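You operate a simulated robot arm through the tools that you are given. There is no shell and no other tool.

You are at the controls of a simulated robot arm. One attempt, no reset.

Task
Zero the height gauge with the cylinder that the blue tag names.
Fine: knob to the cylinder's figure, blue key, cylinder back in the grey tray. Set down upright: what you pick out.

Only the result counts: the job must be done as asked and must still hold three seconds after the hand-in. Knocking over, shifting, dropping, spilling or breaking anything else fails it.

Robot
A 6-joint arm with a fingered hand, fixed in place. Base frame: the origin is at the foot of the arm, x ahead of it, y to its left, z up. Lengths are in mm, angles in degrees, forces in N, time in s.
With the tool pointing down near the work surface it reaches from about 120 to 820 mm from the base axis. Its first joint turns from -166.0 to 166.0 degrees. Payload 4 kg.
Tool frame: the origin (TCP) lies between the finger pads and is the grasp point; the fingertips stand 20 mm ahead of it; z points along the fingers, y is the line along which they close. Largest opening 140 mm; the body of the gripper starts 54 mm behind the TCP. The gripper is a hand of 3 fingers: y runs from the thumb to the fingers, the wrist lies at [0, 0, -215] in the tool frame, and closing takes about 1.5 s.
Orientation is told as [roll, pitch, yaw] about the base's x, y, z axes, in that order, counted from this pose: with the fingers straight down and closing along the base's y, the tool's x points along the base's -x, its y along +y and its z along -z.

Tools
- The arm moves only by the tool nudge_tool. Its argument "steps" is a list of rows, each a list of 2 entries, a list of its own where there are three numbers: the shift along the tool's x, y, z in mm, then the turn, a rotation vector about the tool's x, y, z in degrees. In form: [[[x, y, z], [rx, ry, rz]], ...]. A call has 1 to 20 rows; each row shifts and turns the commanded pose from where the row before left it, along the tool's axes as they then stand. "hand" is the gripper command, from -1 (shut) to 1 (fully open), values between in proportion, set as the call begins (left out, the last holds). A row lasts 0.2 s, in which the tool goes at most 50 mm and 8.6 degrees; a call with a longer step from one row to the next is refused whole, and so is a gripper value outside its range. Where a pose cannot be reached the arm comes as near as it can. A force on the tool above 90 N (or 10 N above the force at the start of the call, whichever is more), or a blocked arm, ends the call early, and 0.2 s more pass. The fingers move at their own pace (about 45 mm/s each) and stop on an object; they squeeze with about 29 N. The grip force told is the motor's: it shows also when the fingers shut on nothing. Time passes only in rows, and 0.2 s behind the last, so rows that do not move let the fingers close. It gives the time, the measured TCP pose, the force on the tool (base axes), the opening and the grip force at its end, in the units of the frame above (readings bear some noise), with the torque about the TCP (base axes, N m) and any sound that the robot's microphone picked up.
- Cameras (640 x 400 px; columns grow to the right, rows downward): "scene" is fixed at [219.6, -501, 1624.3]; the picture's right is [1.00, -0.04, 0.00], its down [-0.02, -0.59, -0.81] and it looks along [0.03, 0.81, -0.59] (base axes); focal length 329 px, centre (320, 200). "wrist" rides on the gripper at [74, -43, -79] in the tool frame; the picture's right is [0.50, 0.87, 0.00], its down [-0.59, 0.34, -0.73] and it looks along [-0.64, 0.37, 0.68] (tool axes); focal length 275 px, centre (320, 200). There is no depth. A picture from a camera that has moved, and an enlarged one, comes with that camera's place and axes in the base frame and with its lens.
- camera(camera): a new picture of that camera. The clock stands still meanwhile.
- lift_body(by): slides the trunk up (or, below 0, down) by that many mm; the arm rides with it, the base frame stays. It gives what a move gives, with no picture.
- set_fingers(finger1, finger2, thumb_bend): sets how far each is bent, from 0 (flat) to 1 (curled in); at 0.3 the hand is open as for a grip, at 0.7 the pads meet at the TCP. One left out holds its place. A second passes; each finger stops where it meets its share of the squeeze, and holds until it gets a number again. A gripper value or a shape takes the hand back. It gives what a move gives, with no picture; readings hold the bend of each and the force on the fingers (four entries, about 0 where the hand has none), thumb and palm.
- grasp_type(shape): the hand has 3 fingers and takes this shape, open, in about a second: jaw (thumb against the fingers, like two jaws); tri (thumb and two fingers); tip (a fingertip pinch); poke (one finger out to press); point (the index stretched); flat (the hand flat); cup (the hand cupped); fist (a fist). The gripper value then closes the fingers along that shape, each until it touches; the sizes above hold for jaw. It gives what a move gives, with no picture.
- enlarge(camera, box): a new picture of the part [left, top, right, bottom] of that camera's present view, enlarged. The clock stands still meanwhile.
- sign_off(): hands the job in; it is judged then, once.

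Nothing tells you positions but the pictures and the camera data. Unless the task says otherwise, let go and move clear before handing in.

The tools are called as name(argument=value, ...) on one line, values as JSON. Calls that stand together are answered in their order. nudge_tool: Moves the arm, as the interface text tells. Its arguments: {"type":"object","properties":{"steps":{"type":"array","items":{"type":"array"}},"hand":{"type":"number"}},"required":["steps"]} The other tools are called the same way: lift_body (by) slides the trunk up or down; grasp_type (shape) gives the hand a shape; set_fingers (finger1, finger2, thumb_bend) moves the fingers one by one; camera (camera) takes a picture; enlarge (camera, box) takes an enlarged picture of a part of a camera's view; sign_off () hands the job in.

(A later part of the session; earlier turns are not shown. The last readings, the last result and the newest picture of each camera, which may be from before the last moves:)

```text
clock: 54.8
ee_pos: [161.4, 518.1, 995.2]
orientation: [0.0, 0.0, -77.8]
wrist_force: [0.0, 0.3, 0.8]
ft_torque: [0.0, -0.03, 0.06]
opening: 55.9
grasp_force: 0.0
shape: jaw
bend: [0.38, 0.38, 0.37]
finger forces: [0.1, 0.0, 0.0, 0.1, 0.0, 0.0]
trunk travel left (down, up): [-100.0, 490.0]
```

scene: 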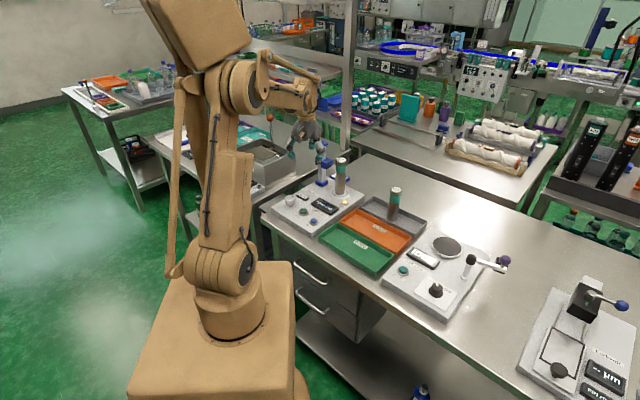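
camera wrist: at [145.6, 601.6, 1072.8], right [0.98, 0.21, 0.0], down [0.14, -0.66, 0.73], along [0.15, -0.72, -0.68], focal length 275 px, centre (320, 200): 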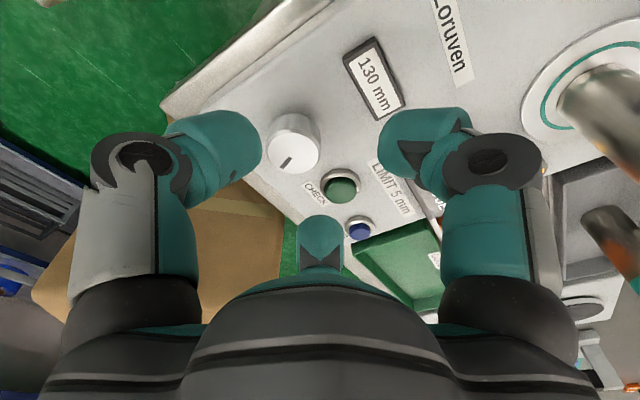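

Unwinding works. Continuing to about yaw 0.

nudge_tool(steps=[[[0, 0, 0], [0, 0, -3]], [[0, 0, 0], [0, 0, -5]], [[0, 0, 0], [0, 0, -6]], [[0, 0, 0], [0, 0, -6]], [[0, 0, 0], [0, 0, -6]], [[0, 0, 0], [0, 0, -6]], [[0, 0, 0], [0, 0, -6]], [[0, 0, 0], [0, 0, -6]], [[0, 0, 0], [0, 0, -6]], [[0, 0, 0], [0, 0, -6]], [[0, 0, 0], [0, 0, -6]], [[0, 0, 0], [0, 0, -6]], [[0, 0, 0], [0, 0, -5]], [[0, 0, 0], [0, 0, -4]], [[0, 0, 0], [0, 0, -1]], [[0, 0, 0], [0, 0, 0]]])

camera(camera="wrist")

camera(camera="scene")

```text
clock: 58.2
ee_pos: [161.6, 517.1, 993.5]
orientation: [0.0, 0.0, 0.2]
wrist_force: [-0.2, 0.3, -0.6]
ft_torque: [-0.01, -0.01, 0.01]
opening: 55.9
grasp_force: 0.0
shape: jaw
bend: [0.38, 0.38, 0.37]
finger forces: [0.1, 0.1, 0.0, 0.0, 0.1, 0.1]
trunk travel left (down, up): [-100.0, 490.0]
```

```text
taken
camera wrist: at [87.0, 474.6, 1073.2], right [-0.5, 0.86, 0.0], down [0.59, 0.34, 0.73], along [0.64, 0.37, -0.68], focal length 275 px, centre (320, 200)
```

wrist: 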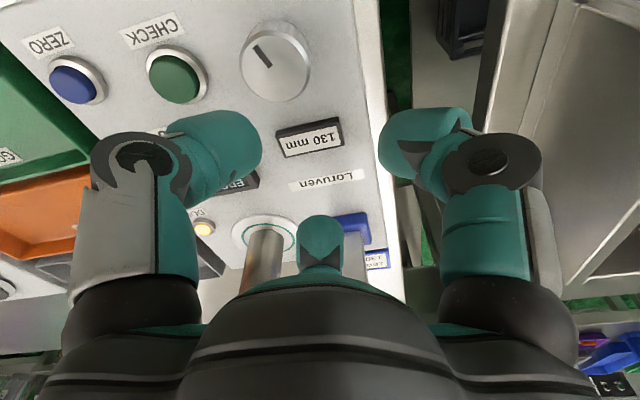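

```text
taken
```

scene: 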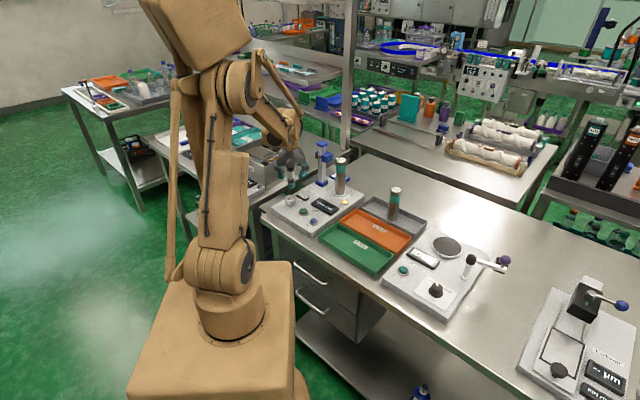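

Wrist unwound; the display reads 130 mm. Moving slowly toward the ZERO key at (235, 378), in short rows.

nudge_tool(steps=[[[-2, -4, 0], [0, 0, 0]], [[-4, -8, 0], [0, 0, 0]], [[-5, -9, 0], [0, 0, 0]], [[-5, -9, 0], [0, 0, 0]], [[-5, -9, 0], [0, 0, 0]], [[-5, -9, 0], [0, 0, 0]], [[-5, -9, 0], [0, 0, 0]], [[-4, -8, 0], [0, 0, 0]], [[-2, -4, 0], [0, 0, 0]], [[0, 0, 0], [0, 0, 0]]])

```text
clock: 60.4
ee_pos: [198.8, 450.1, 995.5]
orientation: [0.0, 0.0, 0.0]
wrist_force: [0.0, 0.7, -0.1]
ft_torque: [0.03, 0.04, 0.02]
opening: 55.9
grasp_force: 0.1
shape: jaw
bend: [0.38, 0.38, 0.37]
finger forces: [0.0, 0.0, 0.0, 0.0, 0.1, 0.0]
trunk travel left (down, up): [-100.0, 490.0]
```

Following well. Continuing to above the ZERO key.

nudge_tool(steps=[[[-2, -4, 0], [0, 0, 0]], [[-4, -8, 0], [0, 0, 0]], [[-5, -10, 0], [0, 0, 0]], [[-5, -10, 0], [0, 0, 0]], [[-5, -10, 0], [0, 0, 0]], [[-5, -10, 0], [0, 0, 0]], [[-5, -10, 0], [0, 0, 0]], [[-4, -7, 0], [0, 0, 0]], [[-1, -3, 0], [0, 0, 0]], [[0, 0, 0], [0, 0, 0]]])

camera(camera="wrist")

enlarge(camera="scene", box=[260, 150, 372, 240])

```text
clock: 62.6
ee_pos: [233.6, 374.7, 994.4]
orientation: [0.1, 0.0, 0.1]
wrist_force: [-0.5, -0.3, 0.1]
ft_torque: [0.02, 0.02, -0.01]
opening: 56.0
grasp_force: 0.1
shape: jaw
bend: [0.38, 0.38, 0.37]
finger forces: [0.0, 0.1, 0.0, 0.0, 0.1, 0.0]
trunk travel left (down, up): [-100.0, 490.0]
```

```text
taken
camera wrist: at [159.9, 331.3, 1074.9], right [-0.5, 0.86, 0.0], down [0.59, 0.34, 0.73], along [0.64, 0.37, -0.68], focal length 275 px, centre (320, 200)
```

wrist: 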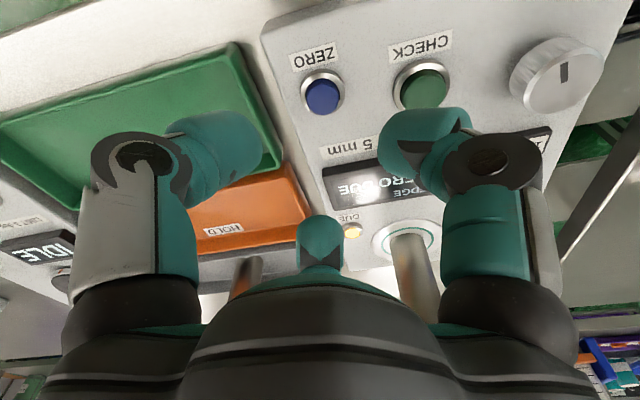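

```text
4.44 times, centred on (316, 195) of scene
camera zoom: at [219.6, -501.0, 1624.3], right [1.0, -0.04, 0.0], down [-0.02, -0.59, -0.81], along [0.03, 0.81, -0.59], focal length 1462 px, centre (338, 222)
```

zoom: 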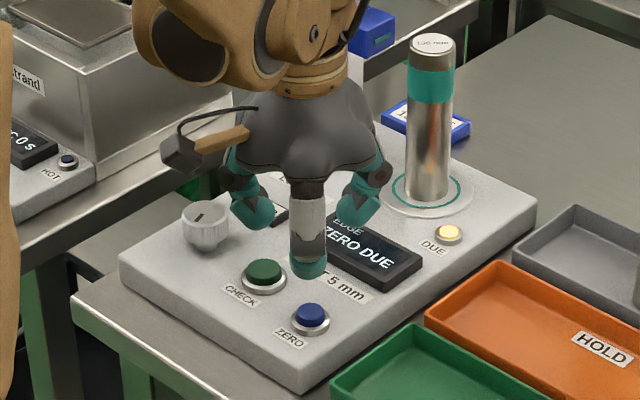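

The ZERO key is below and ahead. I'll set the poke shape here (about 75 mm above) and see where the finger points.

grasp_type(shape="poke")

camera(camera="wrist")

enlarge(camera="scene", box=[260, 150, 372, 240])

```text
clock: 63.5
ee_pos: [233.5, 374.1, 995.9]
orientation: [0.1, 0.0, 0.1]
wrist_force: [-0.5, -0.2, -1.0]
ft_torque: [0.0, -0.04, 0.0]
opening: 0.2
grasp_force: 0.0
shape: poke
bend: [0.28, 0.28, 0.72]
finger forces: [0.0, 0.0, 0.1, 0.0, 0.1, 0.1]
trunk travel left (down, up): [-100.0, 490.0]
```

```text
taken
camera wrist: at [159.6, 330.9, 1075.0], right [-0.5, 0.86, 0.0], down [0.59, 0.34, 0.73], along [0.64, 0.37, -0.68], focal length 275 px, centre (320, 200)
```

wrist: 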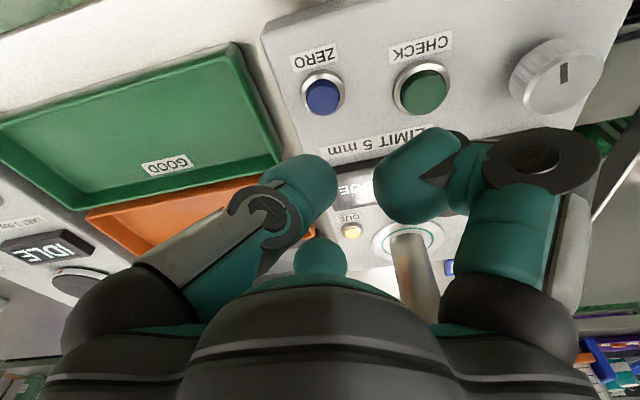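

```text
4.44 times, centred on (316, 195) of scene
camera zoom: at [219.6, -501.0, 1624.3], right [1.0, -0.04, 0.0], down [-0.02, -0.59, -0.81], along [0.03, 0.81, -0.59], focal length 1462 px, centre (338, 222)
```

zoom: 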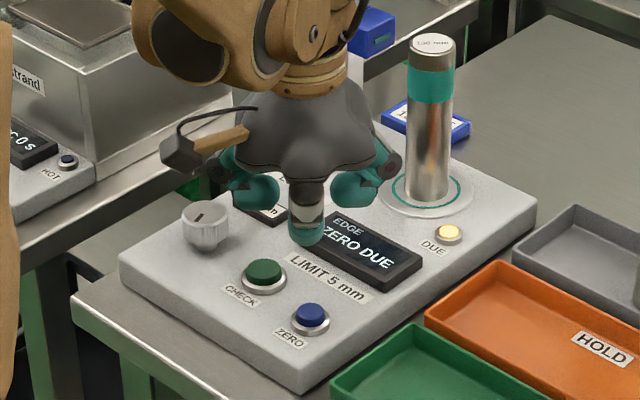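

In poke, the thumb comes to the middle. Let me compare with the "point" shape before choosing.

grasp_type(shape="point")

camera(camera="wrist")

enlarge(camera="scene", box=[260, 150, 372, 240])

```text
clock: 64.4
ee_pos: [232.9, 375.3, 996.7]
orientation: [0.1, 0.0, 0.1]
wrist_force: [-0.6, 0.4, 0.0]
ft_torque: [-0.02, 0.0, 0.0]
opening: 0.0
grasp_force: 0.0
shape: point
bend: [0.82, 1.0, 0.56]
finger forces: [0.0, 0.0, 0.1, 0.1, 0.1, 0.1]
trunk travel left (down, up): [-100.0, 490.0]
```

```text
taken
camera wrist: at [159.6, 330.9, 1075.0], right [-0.5, 0.86, 0.0], down [0.59, 0.34, 0.73], along [0.64, 0.37, -0.68], focal length 275 px, centre (320, 200)
```

wrist: 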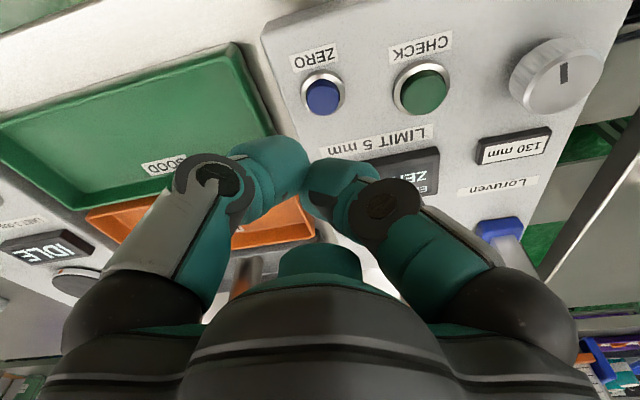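

```text
4.44 times, centred on (316, 195) of scene
camera zoom: at [219.6, -501.0, 1624.3], right [1.0, -0.04, 0.0], down [-0.02, -0.59, -0.81], along [0.03, 0.81, -0.59], focal length 1462 px, centre (338, 222)
```

zoom: 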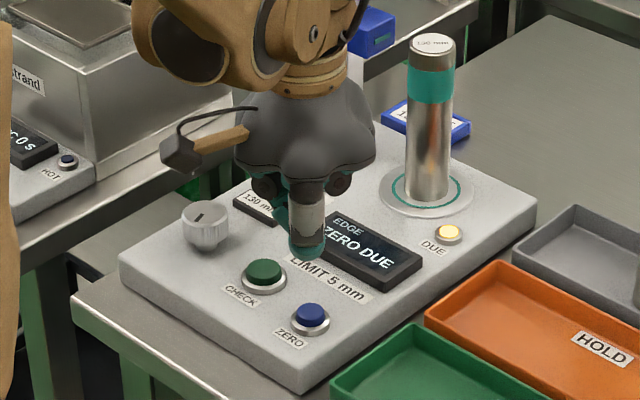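

Neither shape gives a clear single tip. I'll set the fingers directly: two fingers opened flat, thumb brought to the tool axis, so that the thumb's tip is the lone lowest point.

set_fingers(finger1=0.1, finger2=0.1, thumb_bend=0.65)

camera(camera="wrist")

enlarge(camera="scene", box=[260, 150, 372, 240])

```text
clock: 65.4
ee_pos: [233.9, 374.6, 996.0]
orientation: [0.1, 0.0, 0.1]
wrist_force: [0.7, -0.9, -0.2]
ft_torque: [0.02, 0.0, 0.0]
opening: 94.6
grasp_force: 0.1
shape: fingers
bend: [0.11, 0.11, 0.65]
finger forces: [0.0, 0.1, 0.0, 0.1, 0.0, 0.0]
trunk travel left (down, up): [-100.0, 490.0]
```

```text
taken
camera wrist: at [159.6, 331.0, 1075.0], right [-0.5, 0.86, 0.0], down [0.59, 0.34, 0.73], along [0.64, 0.37, -0.68], focal length 275 px, centre (320, 200)
```

wrist: 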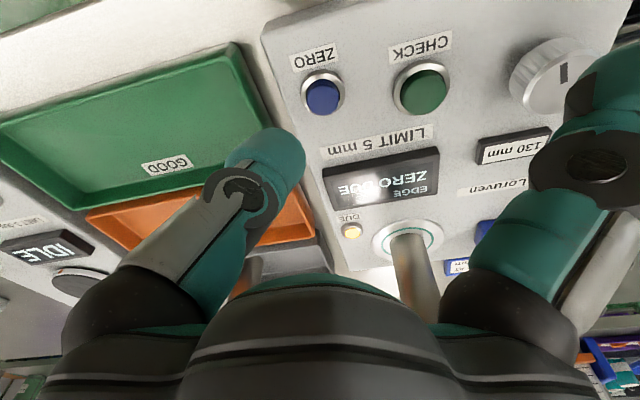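

```text
4.44 times, centred on (316, 195) of scene
camera zoom: at [219.6, -501.0, 1624.3], right [1.0, -0.04, 0.0], down [-0.02, -0.59, -0.81], along [0.03, 0.81, -0.59], focal length 1462 px, centre (338, 222)
```

zoom: 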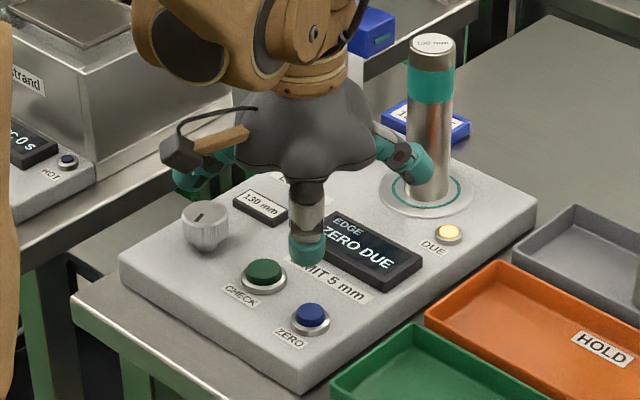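

The thumb's tip is now the lone lowest point, around (0, −20, +28) in the tool frame. Zooming for precise tip and key positions.

enlarge(camera="wrist", box=[220, 60, 380, 180])

enlarge(camera="scene", box=[290, 185, 338, 235])

```text
3.33 times, centred on (300, 120) of wrist
camera zoom: at [159.6, 331.0, 1075.0], right [-0.5, 0.86, 0.0], down [0.59, 0.34, 0.73], along [0.64, 0.37, -0.68], focal length 918 px, centre (387, 467)
```

zoom: 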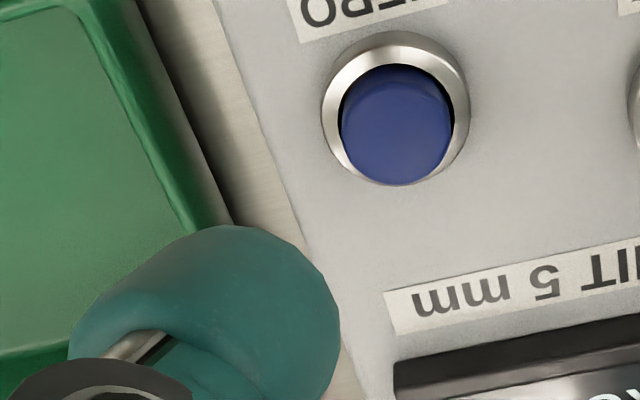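

```text
8.00 times, centred on (314, 210) of scene
camera zoom: at [219.6, -501.0, 1624.3], right [1.0, -0.04, 0.0], down [-0.02, -0.59, -0.81], along [0.03, 0.81, -0.59], focal length 2632 px, centre (368, 120)
```

zoom: 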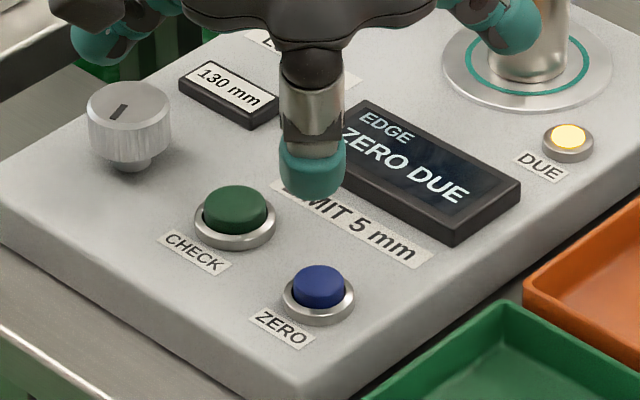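

Key centre ≈ (238, 379.5, 897). I place the thumb tip above it: TCP to about (238, 399), descending partway.

nudge_tool(steps=[[[-1, 6, 2], [0, 0, 0]], [[-1, 8, 6], [0, 0, 0]], [[-1.5, 7, 10], [0, 0, 0]], [[-1, 4, 10], [0, 0, 0]], [[0, 0, 6], [0, 0, 0]], [[0, 0, 0], [0, 0, 0]], [[0, 0, 0], [0, 0, 0]]])

camera(camera="wrist")

enlarge(camera="scene", box=[290, 185, 338, 235])

```text
clock: 67.0
ee_pos: [241.6, 401.0, 960.9]
orientation: [0.0, 0.1, 0.1]
wrist_force: [0.4, 0.9, 0.3]
ft_torque: [-0.04, 0.01, 0.03]
opening: 94.7
grasp_force: 0.0
shape: fingers
bend: [0.11, 0.11, 0.65]
finger forces: [0.1, 0.1, 0.1, 0.0, 0.0, 0.0]
trunk travel left (down, up): [-100.0, 490.0]
```

```text
taken
camera wrist: at [167.5, 358.0, 1039.8], right [-0.5, 0.87, 0.0], down [0.59, 0.34, 0.73], along [0.64, 0.37, -0.68], focal length 275 px, centre (320, 200)
```

wrist: 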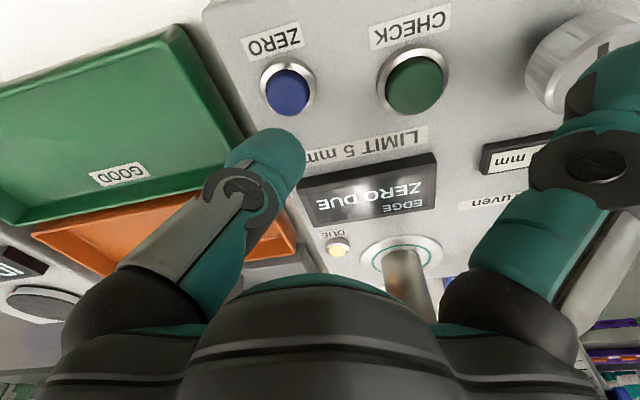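

```text
8.00 times, centred on (314, 210) of scene
camera zoom: at [219.6, -501.0, 1624.3], right [1.0, -0.04, 0.0], down [-0.02, -0.59, -0.81], along [0.03, 0.81, -0.59], focal length 2632 px, centre (368, 120)
```

zoom: 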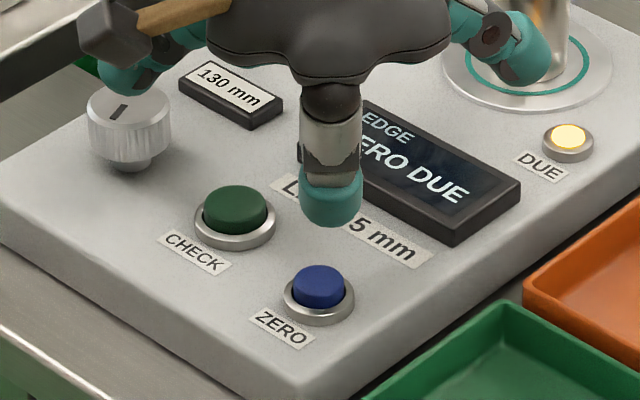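

The thumb is about 4 mm too far in +x relative to the key. Correcting and descending 20 mm to look again.

nudge_tool(steps=[[[2, 0, 4], [0, 0, 0]], [[2, -1, 6], [0, 0, 0]], [[0, 0, 6], [0, 0, 0]], [[0, 0, 4], [0, 0, 0]], [[0, 0, 0], [0, 0, 0]], [[0, 0, 0], [0, 0, 0]]])

enlarge(camera="wrist", box=[180, 0, 420, 200])

enlarge(camera="scene", box=[290, 185, 338, 235])

```text
clock: 68.4
ee_pos: [234.7, 399.5, 940.6]
orientation: [0.1, 0.0, 0.2]
wrist_force: [0.2, 0.2, 0.1]
ft_torque: [0.0, -0.02, 0.0]
opening: 94.8
grasp_force: 0.1
shape: fingers
bend: [0.11, 0.11, 0.65]
finger forces: [0.0, 0.0, 0.0, 0.1, 0.0, 0.0]
trunk travel left (down, up): [-100.0, 490.0]
```

```text
2.00 times, centred on (300, 100) of wrist
camera zoom: at [161.6, 356.3, 1020.0], right [-0.5, 0.86, 0.0], down [0.59, 0.34, 0.73], along [0.64, 0.37, -0.68], focal length 551 px, centre (360, 400)
```

zoom: 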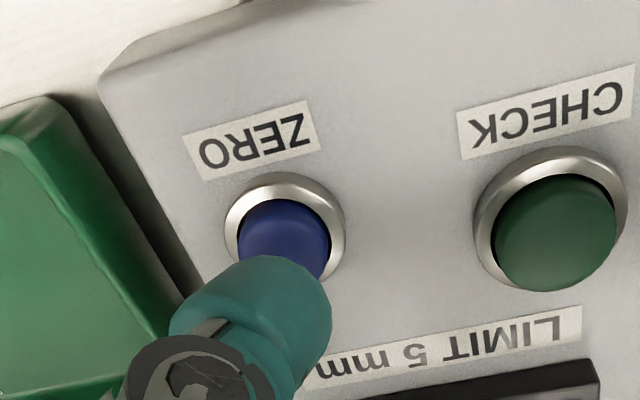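

```text
8.00 times, centred on (314, 210) of scene
camera zoom: at [219.6, -501.0, 1624.3], right [1.0, -0.04, 0.0], down [-0.02, -0.59, -0.81], along [0.03, 0.81, -0.59], focal length 2632 px, centre (368, 120)
```

zoom: 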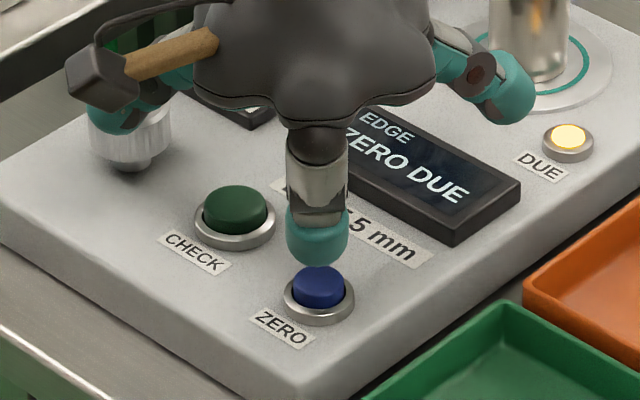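

Thumb tip is now lined up with the blue key, about 12 mm above it. Lowering in small steps while watching force and sound.

nudge_tool(steps=[[[0, 0, 3], [0, 0, 0]], [[0, 0, 3], [0, 0, 0]], [[0, 0, 2], [0, 0, 0]], [[0, 0, 0], [0, 0, 0]]])

enlarge(camera="scene", box=[290, 185, 338, 235])

enlarge(camera="wrist", box=[180, 0, 420, 200])

```text
clock: 69.4
ee_pos: [233.8, 398.3, 933.3]
orientation: [0.0, 0.0, 0.1]
wrist_force: [-0.5, -0.4, 0.6]
ft_torque: [-0.02, 0.0, -0.04]
opening: 94.6
grasp_force: 0.0
shape: fingers
bend: [0.11, 0.11, 0.65]
finger forces: [0.0, 0.0, 0.0, 0.0, 0.0, 0.0]
trunk travel left (down, up): [-100.0, 490.0]
```

```text
8.00 times, centred on (314, 210) of scene
camera zoom: at [219.6, -501.0, 1624.3], right [1.0, -0.04, 0.0], down [-0.02, -0.59, -0.81], along [0.03, 0.81, -0.59], focal length 2632 px, centre (368, 120)
```

zoom: 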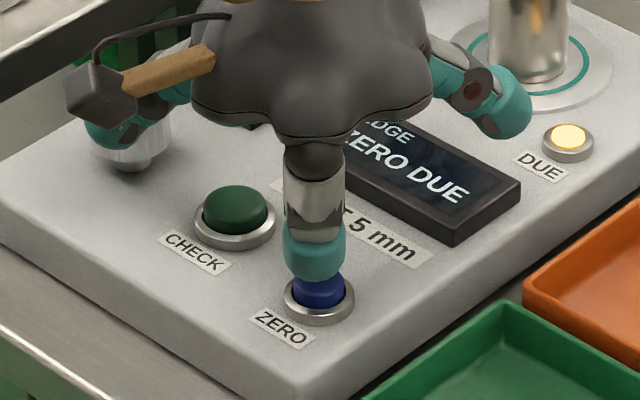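

```text
2.00 times, centred on (300, 100) of wrist
camera zoom: at [160.3, 355.3, 1012.7], right [-0.5, 0.86, 0.0], down [0.59, 0.34, 0.73], along [0.64, 0.37, -0.68], focal length 551 px, centre (360, 400)
```

zoom: 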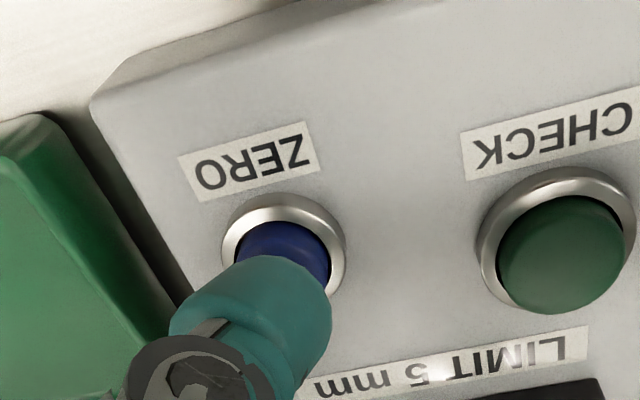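

The tip is nearly touching but about 4 mm toward −y of the key's centre. Shifting +4 mm in y, then lowering gently.

nudge_tool(steps=[[[-0.5, 2, 0], [0, 0, 0]], [[0, 2, 0], [0, 0, 0]], [[0, 0, 2], [0, 0, 0]], [[0, 0, 2], [0, 0, 0]], [[0, 0, 0], [0, 0, 0]]])

enlarge(camera="scene", box=[290, 185, 338, 235])

enlarge(camera="wrist", box=[180, 0, 420, 200])

```text
clock: 70.6
ee_pos: [235.0, 399.5, 929.8]
orientation: [0.0, 0.0, 0.2]
wrist_force: [-0.7, 0.6, 1.0]
ft_torque: [-0.01, -0.02, 0.0]
opening: 94.6
grasp_force: 0.1
shape: fingers
bend: [0.11, 0.11, 0.65]
finger forces: [0.0, 0.1, 0.0, 0.0, 0.0, 0.1]
trunk travel left (down, up): [-100.0, 490.0]
```

```text
8.00 times, centred on (314, 210) of scene
camera zoom: at [219.6, -501.0, 1624.3], right [1.0, -0.04, 0.0], down [-0.02, -0.59, -0.81], along [0.03, 0.81, -0.59], focal length 2632 px, centre (368, 120)
```

zoom: 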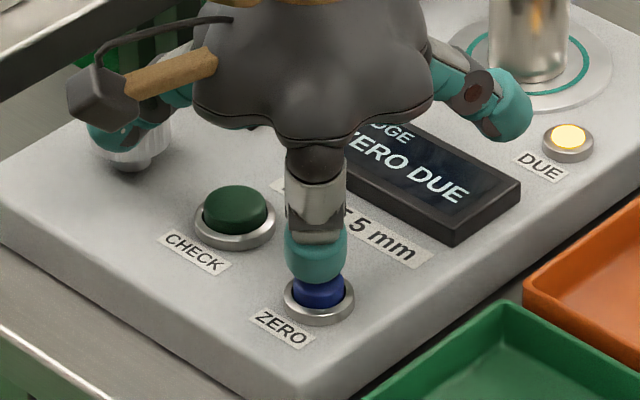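

```text
2.00 times, centred on (300, 100) of wrist
camera zoom: at [160.9, 358.6, 1008.8], right [-0.5, 0.86, 0.0], down [0.59, 0.34, 0.73], along [0.64, 0.37, -0.68], focal length 551 px, centre (360, 400)
```

zoom: 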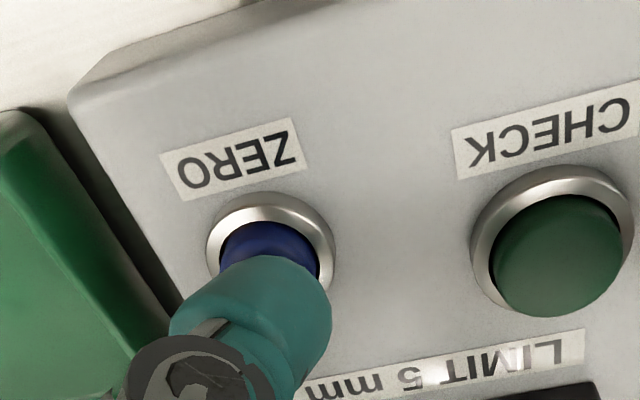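

Aligned now. One spread finger hangs close to the knob's rim, so I flatten both fingers fully to raise them before pressing.

set_fingers(finger1=0, finger2=0)

enlarge(camera="scene", box=[278, 180, 342, 230])

```text
clock: 71.6
ee_pos: [234.7, 401.7, 929.7]
orientation: [0.0, 0.0, 0.1]
wrist_force: [0.4, 0.7, -0.4]
ft_torque: [0.02, 0.0, 0.0]
opening: 93.6
grasp_force: 0.0
shape: fingers
bend: [0.01, 0.01, 0.65]
finger forces: [0.1, 0.0, 0.0, 0.1, 0.0, 0.0]
trunk travel left (down, up): [-100.0, 490.0]
```

```text
8.00 times, centred on (310, 205) of scene
camera zoom: at [219.6, -501.0, 1624.3], right [1.0, -0.04, 0.0], down [-0.02, -0.59, -0.81], along [0.03, 0.81, -0.59], focal length 2632 px, centre (400, 160)
```

zoom: 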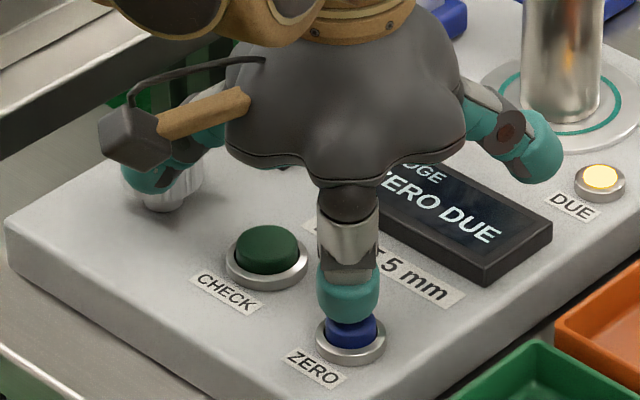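

Flattening didn't raise them. Instead I lift 3 mm and yaw 8° (compensating so the thumb stays over the key), which moves that finger well away from the knob.

nudge_tool(steps=[[[0, 0, -3], [0, 0, 0]], [[1.7, 0.1, 0], [0, 0, -4]], [[1.7, 0.1, 0], [0, 0, -4]], [[0, 0, 0], [0, 0, 0]], [[0, 0, 0], [0, 0, 0]]])

enlarge(camera="scene", box=[278, 180, 342, 230])

camera(camera="wrist")

```text
clock: 72.8
ee_pos: [232.1, 401.3, 932.3]
orientation: [0.0, 0.0, 8.1]
wrist_force: [0.3, 0.9, 0.8]
ft_torque: [0.0, -0.01, 0.01]
opening: 93.5
grasp_force: 0.1
shape: fingers
bend: [0.01, 0.01, 0.65]
finger forces: [0.0, 0.1, 0.0, 0.0, 0.0, 0.0]
trunk travel left (down, up): [-100.0, 490.0]
```

```text
8.00 times, centred on (310, 205) of scene
camera zoom: at [219.6, -501.0, 1624.3], right [1.0, -0.04, 0.0], down [-0.02, -0.59, -0.81], along [0.03, 0.81, -0.59], focal length 2632 px, centre (400, 160)
```

zoom: 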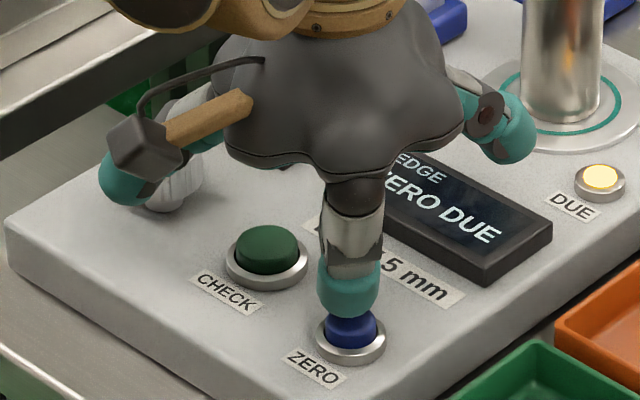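

```text
taken
camera wrist: at [164.5, 348.9, 1011.8], right [-0.62, 0.79, 0.0], down [0.53, 0.42, 0.73], along [0.58, 0.45, -0.68], focal length 275 px, centre (320, 200)
```

wrist: 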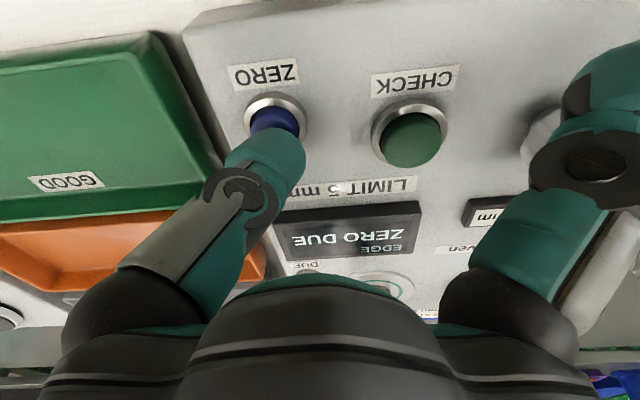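

Clear of the knob now, with the thumb still over the blue key. Pressing down in small steps.

nudge_tool(steps=[[[0, 0, 2], [0, 0, 0]], [[0, 0, 2], [0, 0, 0]], [[0, 0, 1], [0, 0, 0]], [[0, 0, 0], [0, 0, 0]]])

enlarge(camera="scene", box=[278, 180, 342, 230])

```text
clock: 73.8
ee_pos: [230.4, 401.9, 929.5]
orientation: [0.0, 0.1, 8.2]
wrist_force: [-0.2, -1.1, 0.7]
ft_torque: [0.01, -0.02, -0.02]
opening: 93.4
grasp_force: 0.3
shape: fingers
bend: [0.01, 0.01, 0.65]
finger forces: [0.1, 0.0, 0.0, 0.0, 0.6, 0.0]
trunk travel left (down, up): [-100.0, 490.0]
```

```text
8.00 times, centred on (310, 205) of scene
camera zoom: at [219.6, -501.0, 1624.3], right [1.0, -0.04, 0.0], down [-0.02, -0.59, -0.81], along [0.03, 0.81, -0.59], focal length 2632 px, centre (400, 160)
```

zoom: 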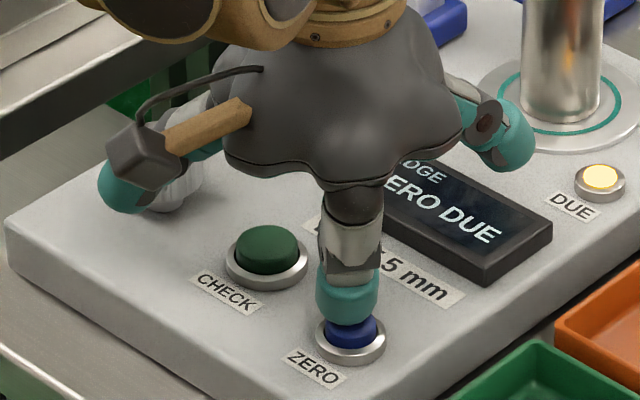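

First touch on the thumb (0.6 N). Continuing to press.

nudge_tool(steps=[[[0, 0, 1], [0, 0, 0]], [[0, 0, 1], [0, 0, 0]], [[0, 0, 0], [0, 0, 0]]])

enlarge(camera="scene", box=[278, 180, 342, 230])

```text
clock: 74.6
ee_pos: [231.7, 401.8, 925.7]
orientation: [-0.1, -0.1, 8.1]
wrist_force: [1.0, -0.1, 2.7]
ft_torque: [-0.06, 0.0, -0.05]
opening: 93.5
grasp_force: 1.1
shape: fingers
bend: [0.01, 0.01, 0.65]
finger forces: [0.1, 0.0, 0.1, 0.1, 2.0, 0.1]
trunk travel left (down, up): [-100.0, 490.0]
heard: click
```

```text
8.00 times, centred on (310, 205) of scene
camera zoom: at [219.6, -501.0, 1624.3], right [1.0, -0.04, 0.0], down [-0.02, -0.59, -0.81], along [0.03, 0.81, -0.59], focal length 2632 px, centre (400, 160)
```

zoom: 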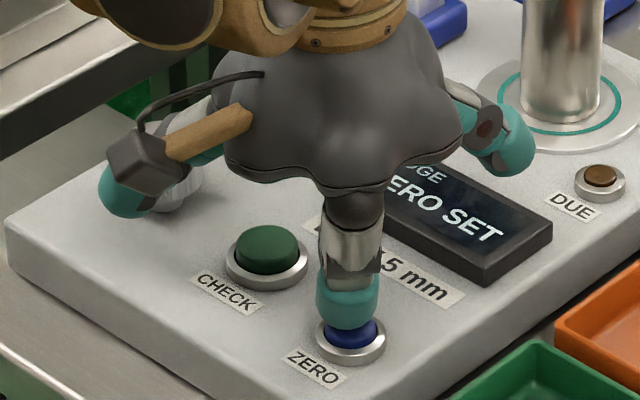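

A click was heard, the display says ZERO SET and the DUE lamp went off. Now lifting away slowly.

nudge_tool(steps=[[[0, 0, -3], [0, 0, 0]], [[0, 0, -6], [0, 0, 0]], [[0, 0, -10], [0, 0, 0]], [[0, 0, -12], [0, 0, 0]], [[0, 0, -12], [0, 0, 0]], [[0, 0, -12], [0, 0, 0]], [[0, 0, -10], [0, 0, 0]], [[0, 0, -5], [0, 0, 0]], [[0, 0, 0], [0, 0, 0]]])

grasp_type(shape="jaw")

enlarge(camera="scene", box=[260, 140, 420, 240])

```text
clock: 76.6
ee_pos: [230.9, 401.8, 995.9]
orientation: [0.0, -0.1, 8.2]
wrist_force: [0.7, 0.2, -0.1]
ft_torque: [-0.02, 0.0, -0.02]
opening: 93.5
grasp_force: 0.1
shape: fingers
bend: [0.01, 0.01, 0.65]
finger forces: [0.2, 0.0, 0.0, 0.0, 0.1, 0.0]
trunk travel left (down, up): [-100.0, 490.0]
```

```text
clock: 77.5
ee_pos: [231.7, 401.7, 994.5]
orientation: [-0.1, 0.1, 8.0]
wrist_force: [-0.6, 0.1, -0.6]
ft_torque: [-0.01, 0.0, -0.02]
opening: 140.0
grasp_force: 0.0
shape: jaw
bend: [0.3, 0.3, 0.3]
finger forces: [0.0, 0.0, 0.1, 0.1, 0.0, 0.1]
trunk travel left (down, up): [-100.0, 490.0]
```

```text
4.00 times, centred on (340, 190) of scene
camera zoom: at [219.6, -501.0, 1624.3], right [1.0, -0.04, 0.0], down [-0.02, -0.59, -0.81], along [0.03, 0.81, -0.59], focal length 1316 px, centre (240, 240)
```

zoom: 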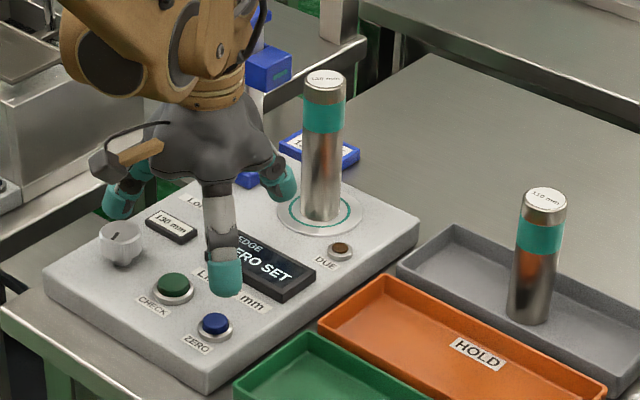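

All good: ZERO SET with 130 mm. Next, back to the cylinder: first straight up slowly with a narrower hand.

nudge_tool(steps=[[[0, 0, -5], [0, 0, 0]], [[0, 0, -10], [0, 0, 0]], [[0, 0, -12], [0, 0, 0]], [[0, 0, -12], [0, 0, 0]], [[0, 0, -12], [0, 0, 0]], [[0, 0, -12], [0, 0, 0]], [[0, 0, -12], [0, 0, 0]], [[0, 0, -12], [0, 0, 0]], [[0, 0, -12], [0, 0, 0]], [[0, 0, -12], [0, 0, 0]], [[0, 0, -8], [0, 0, 0]], [[0, 0, -4], [0, 0, 0]], [[0, 0, 0], [0, 0, 0]]], hand=0.2)

```text
clock: 80.3
ee_pos: [231.7, 402.6, 1119.3]
orientation: [0.0, 0.0, 8.3]
wrist_force: [-0.4, 0.3, 0.3]
ft_torque: [0.01, 0.01, -0.03]
opening: 84.3
grasp_force: 0.0
shape: jaw
bend: [0.3, 0.3, 0.29]
finger forces: [0.1, 0.0, 0.0, 0.0, 0.0, 0.1]
trunk travel left (down, up): [-100.0, 490.0]
```

Good. Now rotating the hand to yaw 45°.

nudge_tool(steps=[[[0, 0, 0], [0, 0, -3]], [[0, 0, 0], [0, 0, -5]], [[0, 0, 0], [0, 0, -5]], [[0, 0, 0], [0, 0, -5]], [[0, 0, 0], [0, 0, -5]], [[0, 0, 0], [0, 0, -5]], [[0, 0, 0], [0, 0, -5]], [[0, 0, 0], [0, 0, -4]], [[0, 0, 0], [0, 0, 0]], [[0, 0, 0], [0, 0, 0]]])

nudge_tool(steps=[[[-6, 1, 0], [0, 0, 0]], [[-12, 2, 0], [0, 0, 0]], [[-15, 2, 0], [0, 0, 0]], [[-15, 2, 0], [0, 0, 0]], [[-15, 2, 0], [0, 0, 0]], [[-15, 2, 0], [0, 0, 0]], [[-12, 2, 0], [0, 0, 0]], [[-6, 1, 0], [0, 0, 0]], [[0, 0, 0], [0, 0, 0]]])

```text
clock: 82.5
ee_pos: [231.5, 400.3, 1119.2]
orientation: [0.1, 0.0, 45.2]
wrist_force: [-0.2, -0.2, 0.0]
ft_torque: [0.02, -0.02, 0.0]
opening: 84.3
grasp_force: 0.1
shape: jaw
bend: [0.3, 0.3, 0.29]
finger forces: [0.1, 0.0, 0.0, 0.0, 0.0, 0.1]
trunk travel left (down, up): [-100.0, 490.0]
```

```text
clock: 84.5
ee_pos: [291.1, 479.3, 1119.0]
orientation: [-0.1, 0.0, 45.0]
wrist_force: [0.6, 0.3, -0.1]
ft_torque: [-0.01, 0.0, -0.01]
opening: 84.4
grasp_force: 0.1
shape: jaw
bend: [0.3, 0.3, 0.29]
finger forces: [0.1, 0.0, 0.0, 0.1, 0.0, 0.0]
trunk travel left (down, up): [-100.0, 490.0]
```

Following well. Continuing to above the cylinder.

nudge_tool(steps=[[[-6, 1, 0], [0, 0, 0]], [[-12, 2, 0], [0, 0, 0]], [[-15, 3, 0], [0, 0, 0]], [[-15, 3, 0], [0, 0, 0]], [[-15, 3, 0], [0, 0, 0]], [[-13, 2, 0], [0, 0, 0]], [[-9, 1, 0], [0, 0, 0]], [[-4, 0.6, 0], [0, 0, 0]], [[0, 0, 0], [0, 0, 0]], [[0, 0, 0], [0, 0, 0]]])

enlarge(camera="wrist", box=[240, 40, 400, 160])

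enlarge(camera="scene", box=[260, 120, 420, 230])

```text
clock: 86.7
ee_pos: [339.7, 555.7, 1119.1]
orientation: [0.0, 0.0, 45.1]
wrist_force: [-1.1, -0.7, -0.4]
ft_torque: [-0.01, -0.03, -0.01]
opening: 84.3
grasp_force: 0.0
shape: jaw
bend: [0.3, 0.3, 0.29]
finger forces: [0.0, 0.1, 0.1, 0.0, 0.0, 0.1]
trunk travel left (down, up): [-100.0, 490.0]
```

```text
3.33 times, centred on (320, 100) of wrist
camera zoom: at [319.0, 471.7, 1197.8], right [-0.97, 0.26, 0.0], down [0.17, 0.66, 0.73], along [0.19, 0.71, -0.68], focal length 918 px, centre (320, 533)
```

zoom: 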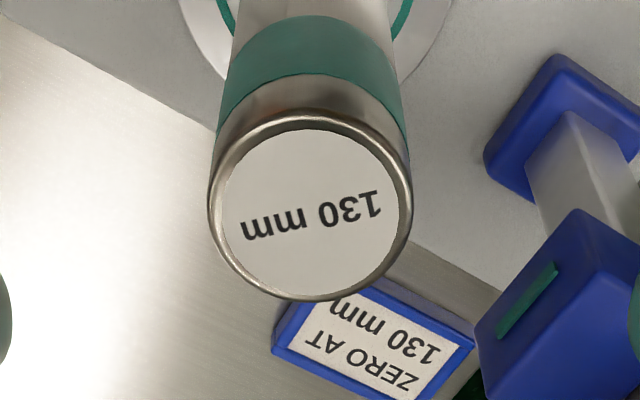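

```text
3.64 times, centred on (340, 175) of scene
camera zoom: at [219.6, -501.0, 1624.3], right [1.0, -0.04, 0.0], down [-0.02, -0.59, -0.81], along [0.03, 0.81, -0.59], focal length 1196 px, centre (247, 291)
```

zoom: 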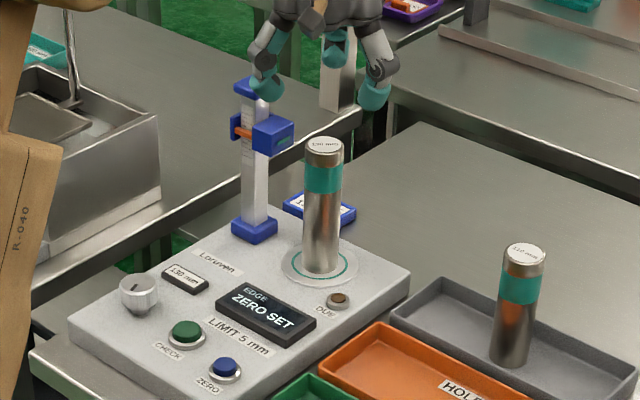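

The cylinder's top is about 2 mm off the axis. Correcting and descending partway.

nudge_tool(steps=[[[-2.05, -1.06, 6], [0, 0, 0]], [[0, 0, 12], [0, 0, 0]], [[0, 0, 14], [0, 0, 0]], [[0, 0, 14], [0, 0, 0]], [[0, 0, 10], [0, 0, 0]], [[0, 0, 5], [0, 0, 0]], [[0, 0, 0], [0, 0, 0]], [[0, 0, 0], [0, 0, 0]]])

enlarge(camera="wrist", box=[240, 80, 400, 200])

enlarge(camera="scene", box=[290, 120, 390, 210])

```text
clock: 88.5
ee_pos: [342.8, 556.3, 1057.4]
orientation: [0.0, 0.0, 45.1]
wrist_force: [-0.6, -0.3, 1.0]
ft_torque: [0.01, 0.0, 0.0]
opening: 84.3
grasp_force: 0.0
shape: jaw
bend: [0.3, 0.3, 0.29]
finger forces: [0.1, 0.1, 0.1, 0.0, 0.0, 0.1]
trunk travel left (down, up): [-100.0, 490.0]
```

```text
3.33 times, centred on (320, 140) of wrist
camera zoom: at [320.8, 472.7, 1136.3], right [-0.97, 0.26, 0.0], down [0.17, 0.66, 0.73], along [0.19, 0.71, -0.68], focal length 918 px, centre (320, 400)
```

zoom: 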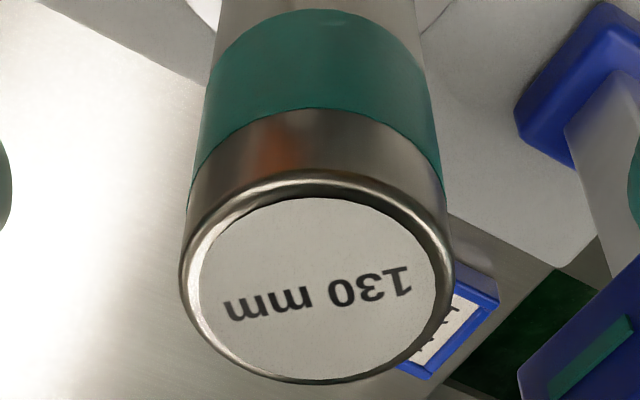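

```text
4.44 times, centred on (340, 165) of scene
camera zoom: at [219.6, -501.0, 1624.3], right [1.0, -0.04, 0.0], down [-0.02, -0.59, -0.81], along [0.03, 0.81, -0.59], focal length 1462 px, centre (231, 356)
```

zoom: 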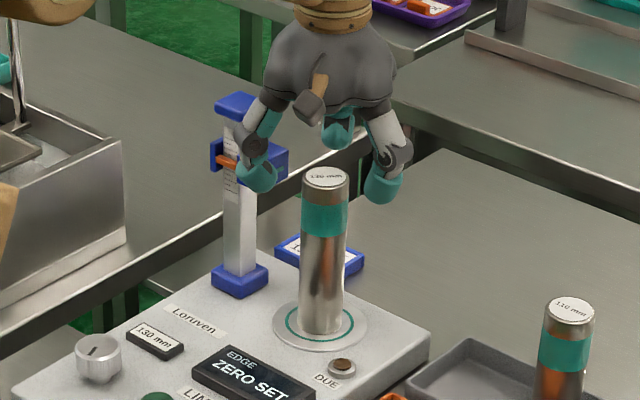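

Aligned within a millimetre. Descending to the same grip height as before (TCP ≈ 1014).

nudge_tool(steps=[[[0, 0, 6], [0, 0, 0]], [[0, 0, 10], [0, 0, 0]], [[0, 0, 10], [0, 0, 0]], [[0, 0, 9], [0, 0, 0]], [[0, 0, 5], [0, 0, 0]], [[0, 0, 2.5], [0, 0, 0]], [[0, 0, 0], [0, 0, 0]], [[0, 0, 0], [0, 0, 0]]])

camera(camera="wrist")

enlarge(camera="scene", box=[300, 130, 380, 214])

```text
clock: 90.3
ee_pos: [342.6, 555.5, 1015.2]
orientation: [0.0, 0.0, 45.0]
wrist_force: [0.7, 0.0, -0.2]
ft_torque: [-0.01, -0.03, 0.02]
opening: 84.5
grasp_force: 0.1
shape: jaw
bend: [0.3, 0.3, 0.29]
finger forces: [0.0, 0.0, 0.0, 0.1, 0.1, 0.0]
trunk travel left (down, up): [-100.0, 490.0]
```

```text
taken
camera wrist: at [321.0, 472.0, 1094.5], right [-0.97, 0.26, 0.0], down [0.17, 0.66, 0.73], along [0.19, 0.71, -0.68], focal length 275 px, centre (320, 200)
```

wrist: 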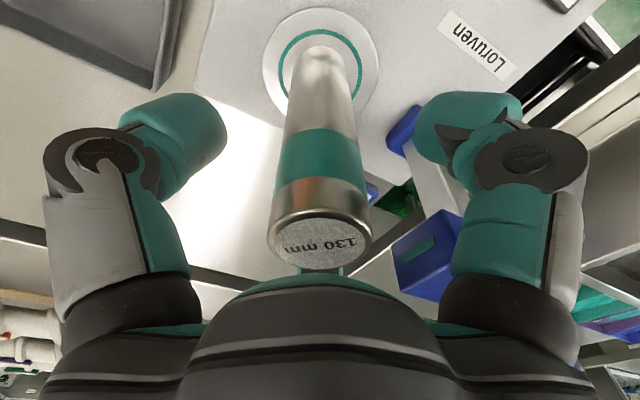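

```text
4.76 times, centred on (340, 172) of scene
camera zoom: at [219.6, -501.0, 1624.3], right [1.0, -0.04, 0.0], down [-0.02, -0.59, -0.81], along [0.03, 0.81, -0.59], focal length 1566 px, centre (225, 333)
```

zoom: 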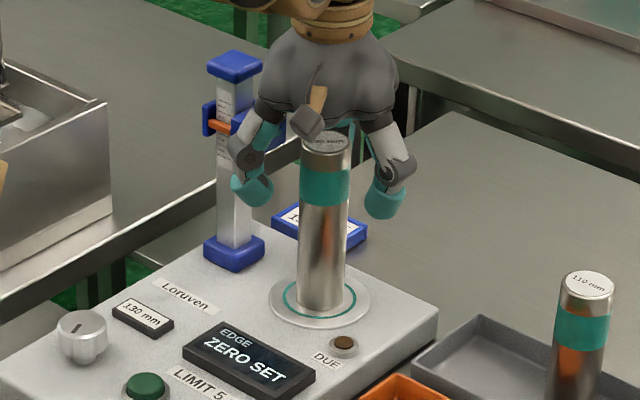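

Centred. Closing on the cylinder.

nudge_tool(steps=[[[0, 0, 0], [0, 0, 0]], [[0, 0, 0], [0, 0, 0]], [[0, 0, 0], [0, 0, 0]], [[0, 0, 0], [0, 0, 0]], [[0, 0, 0], [0, 0, 0]], [[0, 0, 0], [0, 0, 0]], [[0, 0, 0], [0, 0, 0]], [[0, 0, 0], [0, 0, 0]]], hand=-1)

nudge_tool(steps=[[[0, 0, -3], [0, 0, 0]], [[0, 0, -7], [0, 0, 0]], [[0, 0, -10], [0, 0, 0]], [[0, 0, -12], [0, 0, 0]], [[0, 0, -12], [0, 0, 0]], [[0, 0, -12], [0, 0, 0]], [[0, 0, -12], [0, 0, 0]], [[0, 0, -8], [0, 0, 0]], [[0, 0, -4], [0, 0, 0]], [[0, 0, 0], [0, 0, 0]]])

camera(camera="wrist")

enlarge(camera="scene", box=[280, 110, 420, 220])

```text
clock: 92.1
ee_pos: [342.0, 553.9, 1015.7]
orientation: [-0.1, 0.0, 45.1]
wrist_force: [0.1, -0.1, 0.1]
ft_torque: [0.01, 0.03, 0.0]
opening: 33.4
grasp_force: 29.0
shape: jaw
bend: [0.47, 0.48, 0.46]
finger forces: [25.2, 24.4, 0.0, 0.1, 25.2, 0.0]
trunk travel left (down, up): [-100.0, 490.0]
```

```text
clock: 94.3
ee_pos: [342.4, 554.9, 1094.9]
orientation: [-0.1, 0.1, 45.1]
wrist_force: [-0.2, -0.6, -4.1]
ft_torque: [0.03, 0.0, -0.02]
opening: 33.5
grasp_force: 28.6
shape: jaw
bend: [0.47, 0.48, 0.46]
finger forces: [25.1, 24.3, 0.0, 0.0, 25.3, 0.0]
trunk travel left (down, up): [-100.0, 490.0]
```

```text
taken
camera wrist: at [320.7, 472.4, 1174.0], right [-0.97, 0.26, 0.0], down [0.17, 0.66, 0.73], along [0.19, 0.71, -0.68], focal length 275 px, centre (320, 200)
```

wrist: 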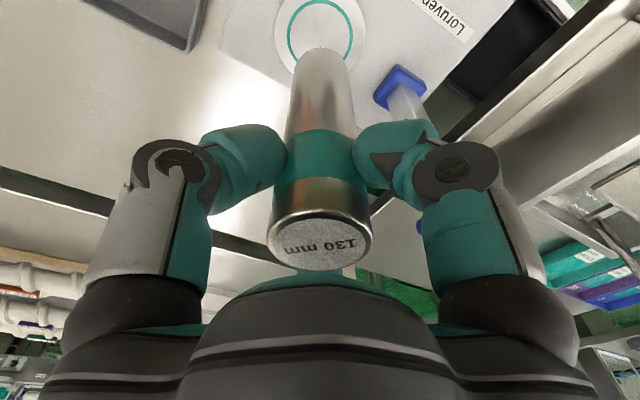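

```text
3.64 times, centred on (350, 165) of scene
camera zoom: at [219.6, -501.0, 1624.3], right [1.0, -0.04, 0.0], down [-0.02, -0.59, -0.81], along [0.03, 0.81, -0.59], focal length 1196 px, centre (211, 327)
```

zoom: 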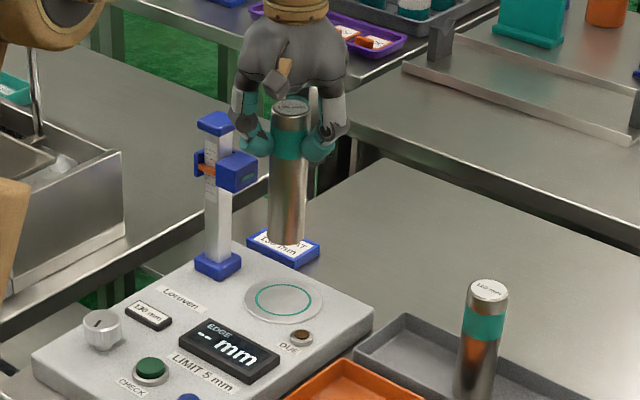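

The display shows "-- mm" with the plate empty, as expected, and the cylinder is held firmly. Carrying it back toward the grey tray.

nudge_tool(steps=[[[-2.2, -9, 0], [0, 0, 0]], [[-4, -14, 0], [0, 0, 0]], [[-4, -16, 0], [0, 0, 0]], [[-4, -15, 0], [0, 0, 0]], [[-2, -9, 0], [0, 0, 0]], [[0, 0, 0], [0, 0, 0]]])

nudge_tool(steps=[[[0, 0, 0], [0, 0, 3]], [[0, 0, 0], [0, 0, 5]], [[0, 0, 0], [0, 0, 6]], [[0, 0, 0], [0, 0, 6]], [[0, 0, 0], [0, 0, 6]], [[0, 0, 0], [0, 0, 6]], [[0, 0, 0], [0, 0, 6]], [[0, 0, 0], [0, 0, 4]], [[0, 0, 0], [0, 0, 3]], [[0, 0, 0], [0, 0, 0]]])

camera(camera="wrist")

```text
clock: 95.7
ee_pos: [399.7, 522.0, 1094.1]
orientation: [0.0, 0.0, 45.0]
wrist_force: [-0.8, -0.2, -3.9]
ft_torque: [0.03, 0.01, -0.01]
opening: 33.6
grasp_force: 28.9
shape: jaw
bend: [0.47, 0.48, 0.46]
finger forces: [25.1, 24.3, 0.0, 0.1, 25.1, 0.0]
trunk travel left (down, up): [-100.0, 490.0]
```

```text
clock: 97.9
ee_pos: [399.1, 521.8, 1094.4]
orientation: [0.0, 0.0, 0.1]
wrist_force: [0.0, 0.7, -4.2]
ft_torque: [-0.01, -0.05, 0.01]
opening: 33.6
grasp_force: 29.2
shape: jaw
bend: [0.47, 0.48, 0.46]
finger forces: [25.2, 24.3, 0.1, 0.0, 25.3, 0.0]
trunk travel left (down, up): [-100.0, 490.0]
```

```text
taken
camera wrist: at [325.5, 479.0, 1174.2], right [-0.5, 0.87, 0.0], down [0.59, 0.34, 0.73], along [0.64, 0.37, -0.68], focal length 275 px, centre (320, 200)
```

wrist: 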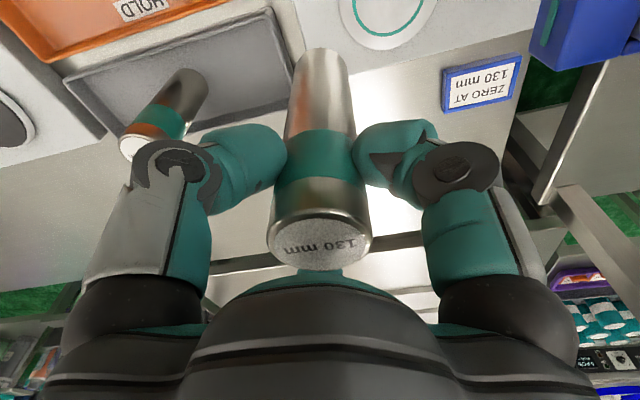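

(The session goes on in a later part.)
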